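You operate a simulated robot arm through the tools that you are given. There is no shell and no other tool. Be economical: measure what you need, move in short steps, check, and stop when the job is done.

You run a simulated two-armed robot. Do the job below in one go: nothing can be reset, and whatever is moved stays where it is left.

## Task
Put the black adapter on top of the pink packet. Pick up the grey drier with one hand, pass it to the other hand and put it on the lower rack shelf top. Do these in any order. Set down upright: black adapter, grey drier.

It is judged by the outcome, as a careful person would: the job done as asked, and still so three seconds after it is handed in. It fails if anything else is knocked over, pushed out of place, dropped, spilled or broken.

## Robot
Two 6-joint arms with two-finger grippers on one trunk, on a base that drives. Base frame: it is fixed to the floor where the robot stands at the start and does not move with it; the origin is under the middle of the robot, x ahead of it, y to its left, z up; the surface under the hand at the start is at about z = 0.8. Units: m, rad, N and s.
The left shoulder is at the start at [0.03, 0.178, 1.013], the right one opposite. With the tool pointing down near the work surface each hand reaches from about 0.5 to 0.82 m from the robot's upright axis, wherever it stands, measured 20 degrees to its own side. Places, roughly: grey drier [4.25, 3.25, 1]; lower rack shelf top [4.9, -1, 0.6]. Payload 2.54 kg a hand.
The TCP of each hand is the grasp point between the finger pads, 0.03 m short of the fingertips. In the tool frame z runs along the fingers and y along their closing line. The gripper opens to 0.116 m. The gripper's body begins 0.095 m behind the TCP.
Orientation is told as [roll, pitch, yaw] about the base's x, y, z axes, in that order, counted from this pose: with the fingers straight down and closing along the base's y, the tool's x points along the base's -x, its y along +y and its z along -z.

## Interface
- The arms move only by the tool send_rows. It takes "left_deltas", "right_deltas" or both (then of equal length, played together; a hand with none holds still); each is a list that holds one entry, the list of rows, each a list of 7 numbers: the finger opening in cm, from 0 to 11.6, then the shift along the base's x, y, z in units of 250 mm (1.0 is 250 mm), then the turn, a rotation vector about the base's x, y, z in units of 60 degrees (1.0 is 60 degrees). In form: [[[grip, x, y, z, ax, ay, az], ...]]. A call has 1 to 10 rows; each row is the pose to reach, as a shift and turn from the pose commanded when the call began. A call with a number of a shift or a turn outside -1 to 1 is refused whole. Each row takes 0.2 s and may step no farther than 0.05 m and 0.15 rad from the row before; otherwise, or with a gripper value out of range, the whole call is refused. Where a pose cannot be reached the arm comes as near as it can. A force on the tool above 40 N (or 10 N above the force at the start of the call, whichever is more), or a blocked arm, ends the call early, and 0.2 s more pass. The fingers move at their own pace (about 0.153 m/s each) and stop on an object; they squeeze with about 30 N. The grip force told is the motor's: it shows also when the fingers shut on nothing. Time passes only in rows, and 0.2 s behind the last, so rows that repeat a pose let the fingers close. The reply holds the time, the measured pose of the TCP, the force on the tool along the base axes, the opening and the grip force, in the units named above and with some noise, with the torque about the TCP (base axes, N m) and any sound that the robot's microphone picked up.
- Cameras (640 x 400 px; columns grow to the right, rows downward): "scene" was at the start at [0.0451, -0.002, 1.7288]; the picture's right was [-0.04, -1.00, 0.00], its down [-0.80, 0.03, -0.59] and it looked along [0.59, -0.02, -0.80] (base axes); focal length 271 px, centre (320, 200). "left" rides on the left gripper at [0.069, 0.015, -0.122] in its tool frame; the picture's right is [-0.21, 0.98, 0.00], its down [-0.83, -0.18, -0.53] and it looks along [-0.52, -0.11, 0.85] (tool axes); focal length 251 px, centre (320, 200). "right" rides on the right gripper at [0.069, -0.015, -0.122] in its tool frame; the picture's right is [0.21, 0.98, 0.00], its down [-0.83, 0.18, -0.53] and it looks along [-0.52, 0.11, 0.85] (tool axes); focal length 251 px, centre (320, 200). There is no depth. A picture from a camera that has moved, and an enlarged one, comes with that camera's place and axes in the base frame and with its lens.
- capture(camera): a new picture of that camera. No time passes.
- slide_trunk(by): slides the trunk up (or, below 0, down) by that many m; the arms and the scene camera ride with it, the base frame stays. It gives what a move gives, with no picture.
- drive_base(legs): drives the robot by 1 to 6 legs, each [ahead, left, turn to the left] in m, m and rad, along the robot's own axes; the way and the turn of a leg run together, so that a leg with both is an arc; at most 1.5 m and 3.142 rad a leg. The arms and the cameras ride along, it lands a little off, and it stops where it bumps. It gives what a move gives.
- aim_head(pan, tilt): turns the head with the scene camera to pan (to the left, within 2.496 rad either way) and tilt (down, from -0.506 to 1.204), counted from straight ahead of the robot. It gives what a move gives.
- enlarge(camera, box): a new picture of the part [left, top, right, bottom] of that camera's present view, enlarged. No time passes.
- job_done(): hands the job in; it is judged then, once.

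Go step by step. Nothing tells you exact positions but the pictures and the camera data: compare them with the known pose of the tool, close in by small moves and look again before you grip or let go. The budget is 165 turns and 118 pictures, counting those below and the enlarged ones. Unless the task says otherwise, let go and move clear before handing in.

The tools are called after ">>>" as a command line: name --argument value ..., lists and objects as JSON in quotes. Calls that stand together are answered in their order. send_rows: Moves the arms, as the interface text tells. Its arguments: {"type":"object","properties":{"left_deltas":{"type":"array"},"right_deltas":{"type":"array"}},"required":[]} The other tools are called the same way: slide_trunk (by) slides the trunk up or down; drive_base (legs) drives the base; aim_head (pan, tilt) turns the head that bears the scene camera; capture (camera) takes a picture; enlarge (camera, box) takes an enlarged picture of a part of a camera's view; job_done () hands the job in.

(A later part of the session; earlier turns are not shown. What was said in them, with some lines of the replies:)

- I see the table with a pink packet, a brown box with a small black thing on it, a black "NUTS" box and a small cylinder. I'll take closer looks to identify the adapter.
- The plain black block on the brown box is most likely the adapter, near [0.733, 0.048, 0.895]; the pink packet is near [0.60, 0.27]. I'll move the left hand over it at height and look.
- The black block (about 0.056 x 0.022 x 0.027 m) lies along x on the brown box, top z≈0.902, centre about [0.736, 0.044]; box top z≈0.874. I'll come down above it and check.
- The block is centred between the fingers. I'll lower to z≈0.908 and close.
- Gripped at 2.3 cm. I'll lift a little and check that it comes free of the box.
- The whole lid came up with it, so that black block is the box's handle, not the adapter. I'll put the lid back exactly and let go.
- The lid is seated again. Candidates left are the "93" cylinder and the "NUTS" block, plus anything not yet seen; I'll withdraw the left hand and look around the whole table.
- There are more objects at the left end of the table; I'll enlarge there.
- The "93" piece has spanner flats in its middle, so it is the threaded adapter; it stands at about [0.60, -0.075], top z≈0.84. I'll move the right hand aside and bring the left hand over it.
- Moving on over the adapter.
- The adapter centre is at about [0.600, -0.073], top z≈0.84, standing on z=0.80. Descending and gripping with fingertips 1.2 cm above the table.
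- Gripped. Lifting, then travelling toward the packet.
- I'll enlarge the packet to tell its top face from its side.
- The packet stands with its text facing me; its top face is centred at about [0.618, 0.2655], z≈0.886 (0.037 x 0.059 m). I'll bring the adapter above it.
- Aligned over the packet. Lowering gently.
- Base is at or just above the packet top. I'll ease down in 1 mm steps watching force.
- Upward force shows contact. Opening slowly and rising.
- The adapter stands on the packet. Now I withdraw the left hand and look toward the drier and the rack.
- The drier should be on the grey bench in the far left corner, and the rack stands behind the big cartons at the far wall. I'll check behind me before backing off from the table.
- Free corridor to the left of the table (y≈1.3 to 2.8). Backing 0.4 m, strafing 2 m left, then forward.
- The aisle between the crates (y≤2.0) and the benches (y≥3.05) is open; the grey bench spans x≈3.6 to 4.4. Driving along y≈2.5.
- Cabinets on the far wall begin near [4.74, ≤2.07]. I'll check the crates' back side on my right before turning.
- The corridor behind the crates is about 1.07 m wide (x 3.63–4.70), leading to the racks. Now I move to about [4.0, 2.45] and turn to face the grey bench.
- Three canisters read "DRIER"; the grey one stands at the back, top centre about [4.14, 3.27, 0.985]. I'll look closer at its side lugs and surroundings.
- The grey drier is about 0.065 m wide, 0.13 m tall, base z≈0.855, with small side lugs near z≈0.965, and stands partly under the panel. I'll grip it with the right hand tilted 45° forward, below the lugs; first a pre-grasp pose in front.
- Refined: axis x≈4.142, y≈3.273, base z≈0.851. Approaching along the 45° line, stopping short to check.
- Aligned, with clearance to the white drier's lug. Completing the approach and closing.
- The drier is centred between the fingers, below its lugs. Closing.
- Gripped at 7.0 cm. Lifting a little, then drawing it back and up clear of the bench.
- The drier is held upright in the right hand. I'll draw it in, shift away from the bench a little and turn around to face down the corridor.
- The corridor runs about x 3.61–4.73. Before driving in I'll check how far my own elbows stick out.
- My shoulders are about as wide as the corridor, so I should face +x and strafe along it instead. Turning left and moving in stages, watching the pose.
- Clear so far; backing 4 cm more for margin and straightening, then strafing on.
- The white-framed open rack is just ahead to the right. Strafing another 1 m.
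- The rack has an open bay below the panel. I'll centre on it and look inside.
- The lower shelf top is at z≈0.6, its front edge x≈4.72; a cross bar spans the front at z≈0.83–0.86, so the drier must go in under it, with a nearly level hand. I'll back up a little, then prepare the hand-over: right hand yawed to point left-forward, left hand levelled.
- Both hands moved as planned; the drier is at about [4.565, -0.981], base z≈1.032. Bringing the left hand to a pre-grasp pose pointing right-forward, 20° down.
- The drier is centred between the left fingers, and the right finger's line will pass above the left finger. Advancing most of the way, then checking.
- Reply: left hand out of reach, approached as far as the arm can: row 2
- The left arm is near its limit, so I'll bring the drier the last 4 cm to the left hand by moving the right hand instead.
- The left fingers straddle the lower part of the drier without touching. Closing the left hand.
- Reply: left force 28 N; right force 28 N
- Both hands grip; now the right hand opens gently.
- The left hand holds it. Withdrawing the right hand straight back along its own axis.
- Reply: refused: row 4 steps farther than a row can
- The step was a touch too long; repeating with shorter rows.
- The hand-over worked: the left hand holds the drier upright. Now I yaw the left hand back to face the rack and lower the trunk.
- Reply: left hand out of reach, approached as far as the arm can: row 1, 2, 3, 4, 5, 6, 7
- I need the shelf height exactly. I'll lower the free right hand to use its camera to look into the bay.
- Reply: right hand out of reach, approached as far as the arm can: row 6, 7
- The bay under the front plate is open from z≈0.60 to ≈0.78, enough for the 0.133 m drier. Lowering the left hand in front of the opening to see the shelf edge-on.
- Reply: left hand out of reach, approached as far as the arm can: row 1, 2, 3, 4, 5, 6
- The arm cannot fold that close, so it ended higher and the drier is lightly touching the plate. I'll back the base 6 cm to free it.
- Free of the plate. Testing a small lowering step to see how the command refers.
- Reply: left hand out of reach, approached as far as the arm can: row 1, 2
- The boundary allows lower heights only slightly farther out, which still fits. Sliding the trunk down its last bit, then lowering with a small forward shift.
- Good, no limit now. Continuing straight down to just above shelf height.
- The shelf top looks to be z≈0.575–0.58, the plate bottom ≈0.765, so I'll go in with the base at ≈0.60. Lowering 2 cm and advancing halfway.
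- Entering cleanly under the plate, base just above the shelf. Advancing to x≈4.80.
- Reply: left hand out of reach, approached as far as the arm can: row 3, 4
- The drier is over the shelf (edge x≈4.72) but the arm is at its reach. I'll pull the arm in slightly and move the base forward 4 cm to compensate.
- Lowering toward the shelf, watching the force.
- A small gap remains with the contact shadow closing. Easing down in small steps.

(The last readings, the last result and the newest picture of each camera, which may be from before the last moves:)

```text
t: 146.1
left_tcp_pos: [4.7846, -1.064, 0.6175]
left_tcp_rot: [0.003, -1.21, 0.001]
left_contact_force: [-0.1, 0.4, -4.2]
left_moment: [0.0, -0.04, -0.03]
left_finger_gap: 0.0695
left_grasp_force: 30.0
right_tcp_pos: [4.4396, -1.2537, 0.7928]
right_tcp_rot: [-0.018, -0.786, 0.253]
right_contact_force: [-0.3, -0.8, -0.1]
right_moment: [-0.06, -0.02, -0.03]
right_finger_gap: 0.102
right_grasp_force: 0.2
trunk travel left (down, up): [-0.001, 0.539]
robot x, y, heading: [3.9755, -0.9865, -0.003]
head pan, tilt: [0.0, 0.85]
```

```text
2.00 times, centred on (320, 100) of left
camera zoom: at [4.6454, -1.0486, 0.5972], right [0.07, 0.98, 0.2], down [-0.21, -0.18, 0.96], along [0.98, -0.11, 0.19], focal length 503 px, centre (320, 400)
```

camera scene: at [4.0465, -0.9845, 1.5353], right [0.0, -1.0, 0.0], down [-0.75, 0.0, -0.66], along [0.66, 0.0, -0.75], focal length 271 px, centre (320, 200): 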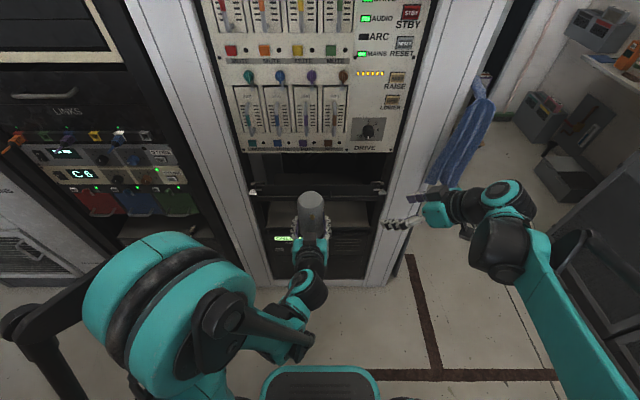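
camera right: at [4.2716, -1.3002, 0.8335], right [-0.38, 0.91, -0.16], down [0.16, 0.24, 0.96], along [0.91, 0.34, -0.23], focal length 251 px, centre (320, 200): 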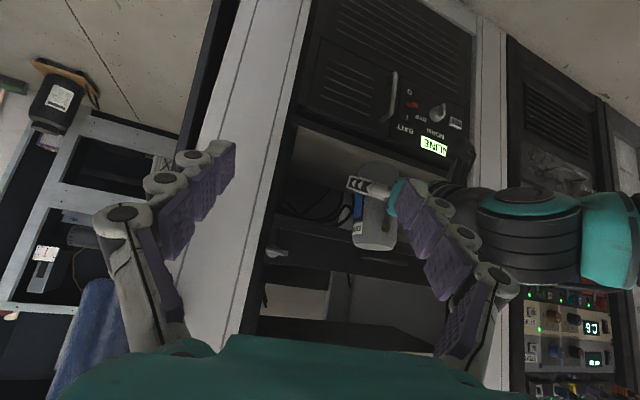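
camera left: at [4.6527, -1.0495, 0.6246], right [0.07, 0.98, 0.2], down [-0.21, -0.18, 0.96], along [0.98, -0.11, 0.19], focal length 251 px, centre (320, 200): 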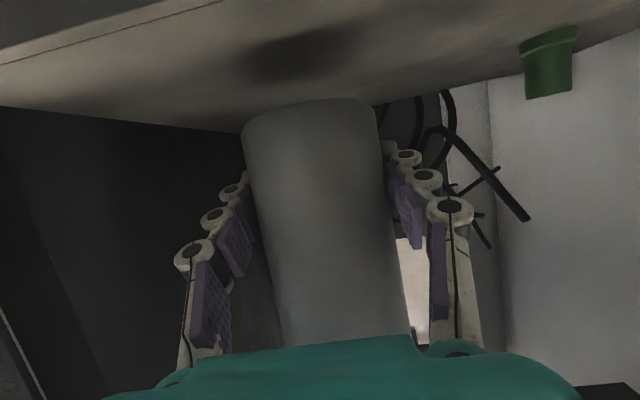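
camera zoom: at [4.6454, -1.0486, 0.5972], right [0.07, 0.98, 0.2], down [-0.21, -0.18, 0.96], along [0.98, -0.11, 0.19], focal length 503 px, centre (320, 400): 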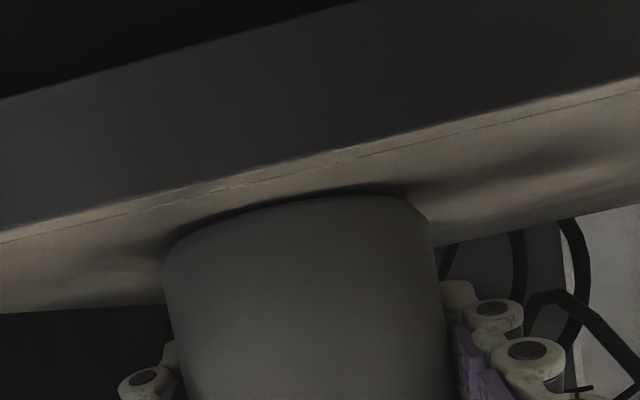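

Almost touching. A few more millimetres, then check the force.

>>> send_rows --left_deltas '[[[4.5, 0, 0, -0.005, 0, 0, 0], [4.5, 0, 0, -0.01, 0, 0, 0]]]'

>>> enlarge --camera "left" --box '[160, 0, 480, 200]'

```text
t: 146.7
left_tcp_pos: [4.7847, -1.0643, 0.6194]
left_tcp_rot: [0.003, -1.213, 0.0]
left_contact_force: [-0.1, 0.3, -4.3]
left_moment: [0.0, -0.03, 0.0]
left_finger_gap: 0.0697
left_grasp_force: 30.0
left hand out of reach, approached as far as the arm can: row 1, 2
right_tcp_pos: [4.4397, -1.2532, 0.7935]
right_tcp_rot: [-0.02, -0.783, 0.254]
right_contact_force: [0.1, -0.8, 1.0]
right_moment: [0.0, 0.0, 0.01]
right_finger_gap: 0.1018
right_grasp_force: 0.0
trunk travel left (down, up): [-0.001, 0.539]
robot x, y, heading: [3.9783, -0.9857, 0.006]
head pan, tilt: [0.0, 0.85]
```

```text
2.00 times, centred on (320, 100) of left
camera zoom: at [4.6454, -1.0486, 0.5972], right [0.07, 0.98, 0.2], down [-0.21, -0.18, 0.96], along [0.98, -0.11, 0.19], focal length 503 px, centre (320, 400)
```

zoom: 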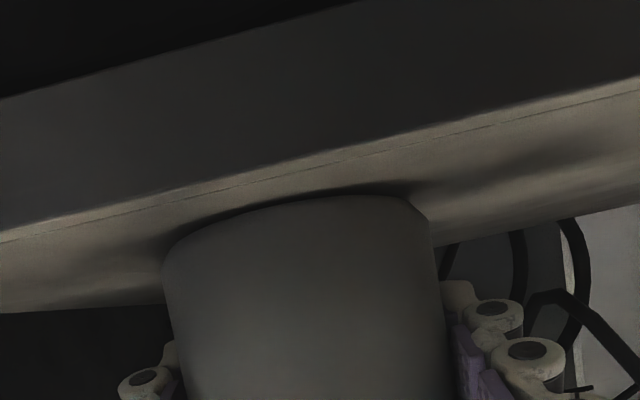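

At the reach limit again just above the shelf. Moving the base forward 2.5 cm and taking that up with the arm.

>>> send_rows --left_deltas '[[[4.5, -0.01, 0, 0.012, 0, 0, 0], [4.5, -0.06, 0, 0.012, 0, 0, 0]]]'

>>> drive_base --legs '[[0.03, 0, 0]]'

>>> send_rows --left_deltas '[[[4.5, -0.03, 0, -0.006, 0, 0, 0], [4.5, -0.05, 0, -0.012, 0, 0, 0]]]'

>>> enlarge --camera "left" --box '[160, 0, 480, 200]'

```text
t: 147.3
left_tcp_pos: [4.7702, -1.0634, 0.6207]
left_tcp_rot: [0.003, -1.214, 0.003]
left_contact_force: [0.8, 0.2, -4.6]
left_moment: [0.0, -0.01, -0.03]
left_finger_gap: 0.0695
left_grasp_force: 30.5
right_tcp_pos: [4.441, -1.2535, 0.7943]
right_tcp_rot: [-0.021, -0.784, 0.255]
right_contact_force: [0.5, 0.0, 0.0]
right_moment: [-0.01, 0.01, -0.04]
right_finger_gap: 0.1019
right_grasp_force: 0.0
trunk travel left (down, up): [-0.001, 0.539]
robot x, y, heading: [3.9779, -0.9866, -0.001]
head pan, tilt: [0.0, 0.85]
```

```text
t: 148.1
left_tcp_pos: [4.8006, -1.0657, 0.6222]
left_tcp_rot: [0.004, -1.211, 0.001]
left_contact_force: [0.4, 0.6, -4.5]
left_moment: [0.0, -0.04, -0.03]
left_finger_gap: 0.0697
left_grasp_force: 29.9
right_tcp_pos: [4.4718, -1.2535, 0.7931]
right_tcp_rot: [-0.02, -0.781, 0.256]
right_contact_force: [-0.6, 0.0, 0.1]
right_moment: [-0.02, 0.01, -0.02]
right_finger_gap: 0.1018
right_grasp_force: 0.0
trunk travel left (down, up): [-0.001, 0.539]
robot x, y, heading: [4.0053, -0.9867, -0.002]
head pan, tilt: [0.0, 0.85]
```

```text
t: 148.7
left_tcp_pos: [4.7877, -1.0655, 0.6183]
left_tcp_rot: [0.003, -1.213, 0.003]
left_contact_force: [-0.3, -0.4, -4.2]
left_moment: [0.01, 0.0, 0.0]
left_finger_gap: 0.0694
left_grasp_force: 30.0
right_tcp_pos: [4.4702, -1.254, 0.7934]
right_tcp_rot: [-0.019, -0.783, 0.254]
right_contact_force: [0.3, 0.7, -0.3]
right_moment: [-0.01, 0.0, 0.0]
right_finger_gap: 0.1018
right_grasp_force: 0.0
trunk travel left (down, up): [-0.001, 0.539]
robot x, y, heading: [4.0058, -0.9845, 0.001]
head pan, tilt: [0.0, 0.85]
```

```text
2.00 times, centred on (320, 100) of left
camera zoom: at [4.6482, -1.0502, 0.5964], right [0.07, 0.98, 0.2], down [-0.21, -0.18, 0.96], along [0.98, -0.11, 0.19], focal length 503 px, centre (320, 400)
```

zoom: 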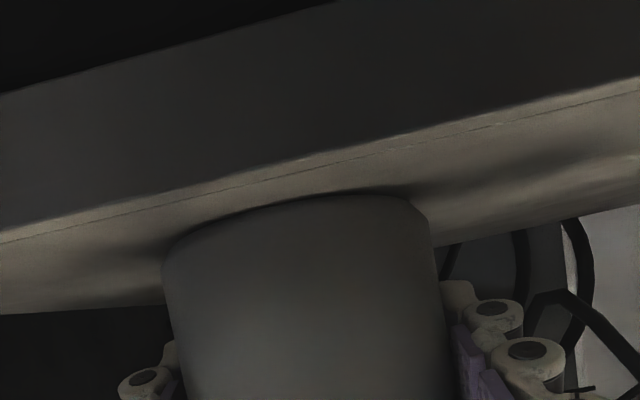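

Now within reach; continuing down in 1 mm steps.

>>> send_rows --left_deltas '[[[4.5, 0, 0, -0.004, 0, 0, 0], [4.5, 0, 0, -0.008, 0, 0, 0], [4.5, 0, 0, -0.012, 0, 0, 0]]]'

>>> enlarge --camera "left" --box '[160, 0, 480, 200]'

```text
t: 149.5
left_tcp_pos: [4.7882, -1.0647, 0.6166]
left_tcp_rot: [0.002, -1.217, 0.0]
left_contact_force: [3.1, -0.9, 16.3]
left_moment: [-0.17, 0.48, 0.08]
left_finger_gap: 0.0695
left_grasp_force: 29.6
right_tcp_pos: [4.4686, -1.2544, 0.7948]
right_tcp_rot: [-0.02, -0.785, 0.254]
right_contact_force: [-0.2, -0.2, -0.2]
right_moment: [0.02, -0.01, -0.01]
right_finger_gap: 0.102
right_grasp_force: 0.0
trunk travel left (down, up): [-0.001, 0.539]
robot x, y, heading: [4.0066, -0.9843, -0.001]
head pan, tilt: [0.0, 0.85]
```

```text
2.00 times, centred on (320, 100) of left
camera zoom: at [4.6483, -1.05, 0.5957], right [0.07, 0.98, 0.2], down [-0.21, -0.18, 0.96], along [0.97, -0.11, 0.19], focal length 503 px, centre (320, 400)
```

zoom: 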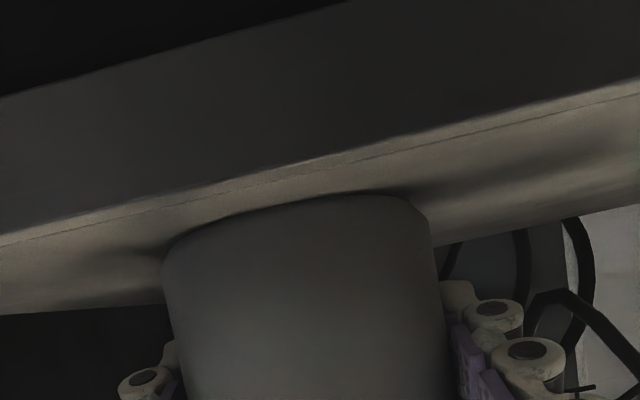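

Firm contact with the shelf. Easing off 1 mm, then opening slowly.

>>> send_rows --left_deltas '[[[4.5, 0, 0, 0.005, 0, 0, 0], [6.9, 0, 0, 0.005, 0, 0, 0], [7.3, 0, 0, 0.005, 0, 0, 0], [8, 0, 0, 0.005, 0, 0, 0], [9, 0, 0, 0.005, 0, 0, 0], [9.5, 0, 0, 0.005, 0, 0, 0]]]'

>>> capture --camera "left"

>>> enlarge --camera "right" --box '[200, 100, 440, 280]'

```text
t: 150.9
left_tcp_pos: [4.7873, -1.0655, 0.6168]
left_tcp_rot: [0.002, -1.213, 0.004]
left_contact_force: [-0.2, 1.2, 0.6]
left_moment: [0.02, -0.04, 0.03]
left_finger_gap: 0.0951
left_grasp_force: 0.1
right_tcp_pos: [4.4698, -1.2535, 0.794]
right_tcp_rot: [-0.02, -0.785, 0.256]
right_contact_force: [0.2, -0.2, 0.2]
right_moment: [-0.01, 0.0, 0.01]
right_finger_gap: 0.102
right_grasp_force: 0.0
trunk travel left (down, up): [-0.001, 0.539]
robot x, y, heading: [4.0055, -0.9853, -0.002]
head pan, tilt: [0.0, 0.85]
```

```text
14 pictures are left
camera left: at [4.6485, -1.0498, 0.5953], right [0.07, 0.98, 0.2], down [-0.21, -0.18, 0.96], along [0.98, -0.11, 0.19], focal length 251 px, centre (320, 200)
```

left: 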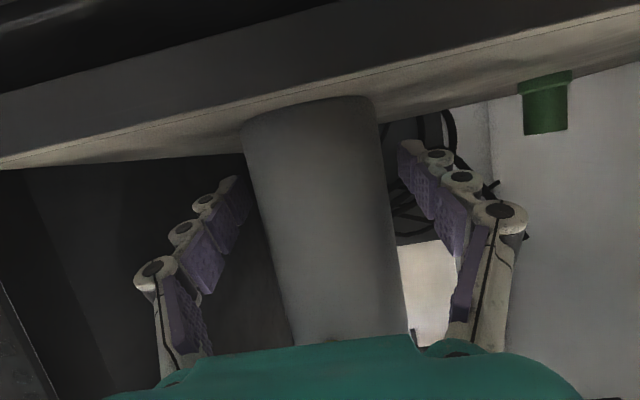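

```text
2.22 times, centred on (320, 190) of right
camera zoom: at [4.341, -1.3, 0.8337], right [-0.38, 0.91, -0.16], down [0.16, 0.24, 0.96], along [0.91, 0.34, -0.23], focal length 559 px, centre (320, 222)
```

zoom: 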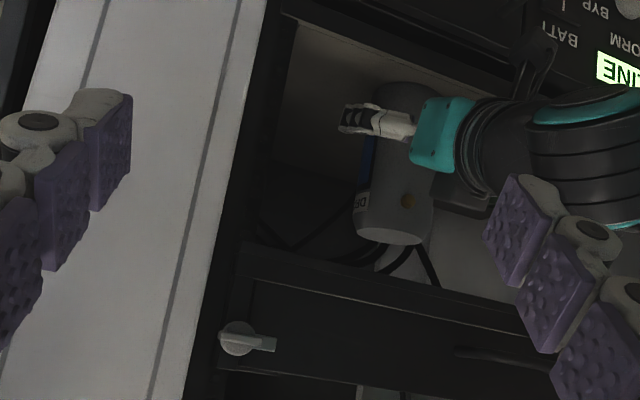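

Released; the drier stands on the shelf. I'll withdraw the hand straight back by driving the base back, then with the arm.

>>> drive_base --legs '[[-0.062, 0, 0]]'

>>> send_rows --left_deltas '[[[9.5, -0.12, 0, 0.04, 0, 0, 0], [9.5, -0.24, 0, 0.1, 0, 0, 0]]]'

>>> capture --camera "left"

>>> enlarge --camera "right" --box '[200, 100, 440, 280]'

```text
t: 151.9
left_tcp_pos: [4.7242, -1.0667, 0.6167]
left_tcp_rot: [0.004, -1.214, 0.001]
left_contact_force: [-0.5, -0.8, 0.7]
left_moment: [-0.05, 0.03, 0.0]
left_finger_gap: 0.0949
left_grasp_force: 0.1
right_tcp_pos: [4.4076, -1.2546, 0.7958]
right_tcp_rot: [-0.019, -0.784, 0.253]
right_contact_force: [-0.5, -0.3, -0.2]
right_moment: [0.0, -0.04, 0.01]
right_finger_gap: 0.1022
right_grasp_force: 0.0
trunk travel left (down, up): [-0.001, 0.539]
robot x, y, heading: [3.947, -0.9852, -0.003]
head pan, tilt: [0.0, 0.85]
```

```text
t: 152.5
left_tcp_pos: [4.6639, -1.0654, 0.6428]
left_tcp_rot: [0.001, -1.214, 0.002]
left_contact_force: [0.0, -0.3, -0.3]
left_moment: [-0.02, -0.01, -0.03]
left_finger_gap: 0.0952
left_grasp_force: 0.1
right_tcp_pos: [4.4073, -1.2531, 0.7942]
right_tcp_rot: [-0.019, -0.784, 0.255]
right_contact_force: [0.2, -0.7, -0.3]
right_moment: [0.0, -0.04, -0.01]
right_finger_gap: 0.102
right_grasp_force: 0.1
trunk travel left (down, up): [-0.001, 0.539]
robot x, y, heading: [3.9441, -0.9855, -0.004]
head pan, tilt: [0.0, 0.85]
```

```text
12 pictures are left
camera left: at [4.5248, -1.0508, 0.6207], right [0.07, 0.98, 0.2], down [-0.21, -0.18, 0.96], along [0.97, -0.11, 0.19], focal length 251 px, centre (320, 200)
```

left: 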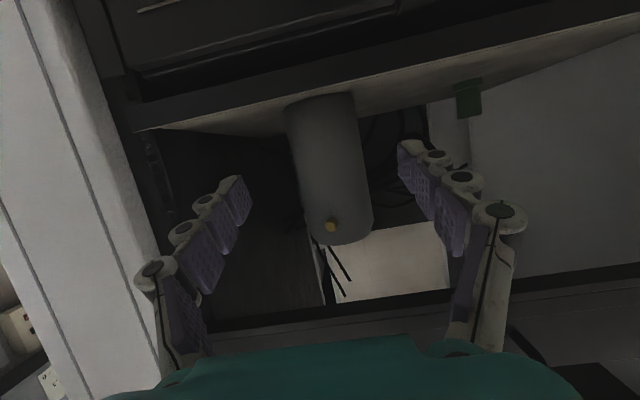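

```text
2.22 times, centred on (320, 190) of right
camera zoom: at [4.2775, -1.3002, 0.8338], right [-0.38, 0.91, -0.16], down [0.16, 0.24, 0.96], along [0.91, 0.34, -0.23], focal length 559 px, centre (320, 222)
```

zoom: 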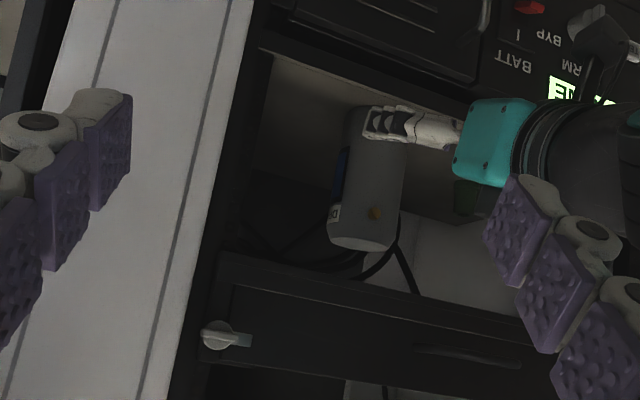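

Done: the black adapter stands upright on the pink packet. The grey drier went from the right hand to the left and stands upright on the lower rack shelf, with both hands clear. I lifted the brown box's lid by its handle by mistake and set it back about 3 mm from where it was. The drier also lightly touched the rack's front plate on the way in.

>>> job_done

```text
The job is handed in.
```

I placed the black adapter upright on the pink packet. I passed the grey drier from the right hand to the left and set it upright on the lower rack shelf, with both hands clear.

- **Adapter choice:** no label says "adapter". I took it to be the small black piece marked "93", because it has spanner flats around its middle.
- **Box lid:** I first mistook the brown box's handle for the adapter and lifted its lid about 1 cm. I set it back within about 3 mm of where it was.
- **Rack plate:** the drier pressed lightly (about 10 N) on the plate across the rack's front as I brought it down. I saw no sign that the plate moved.
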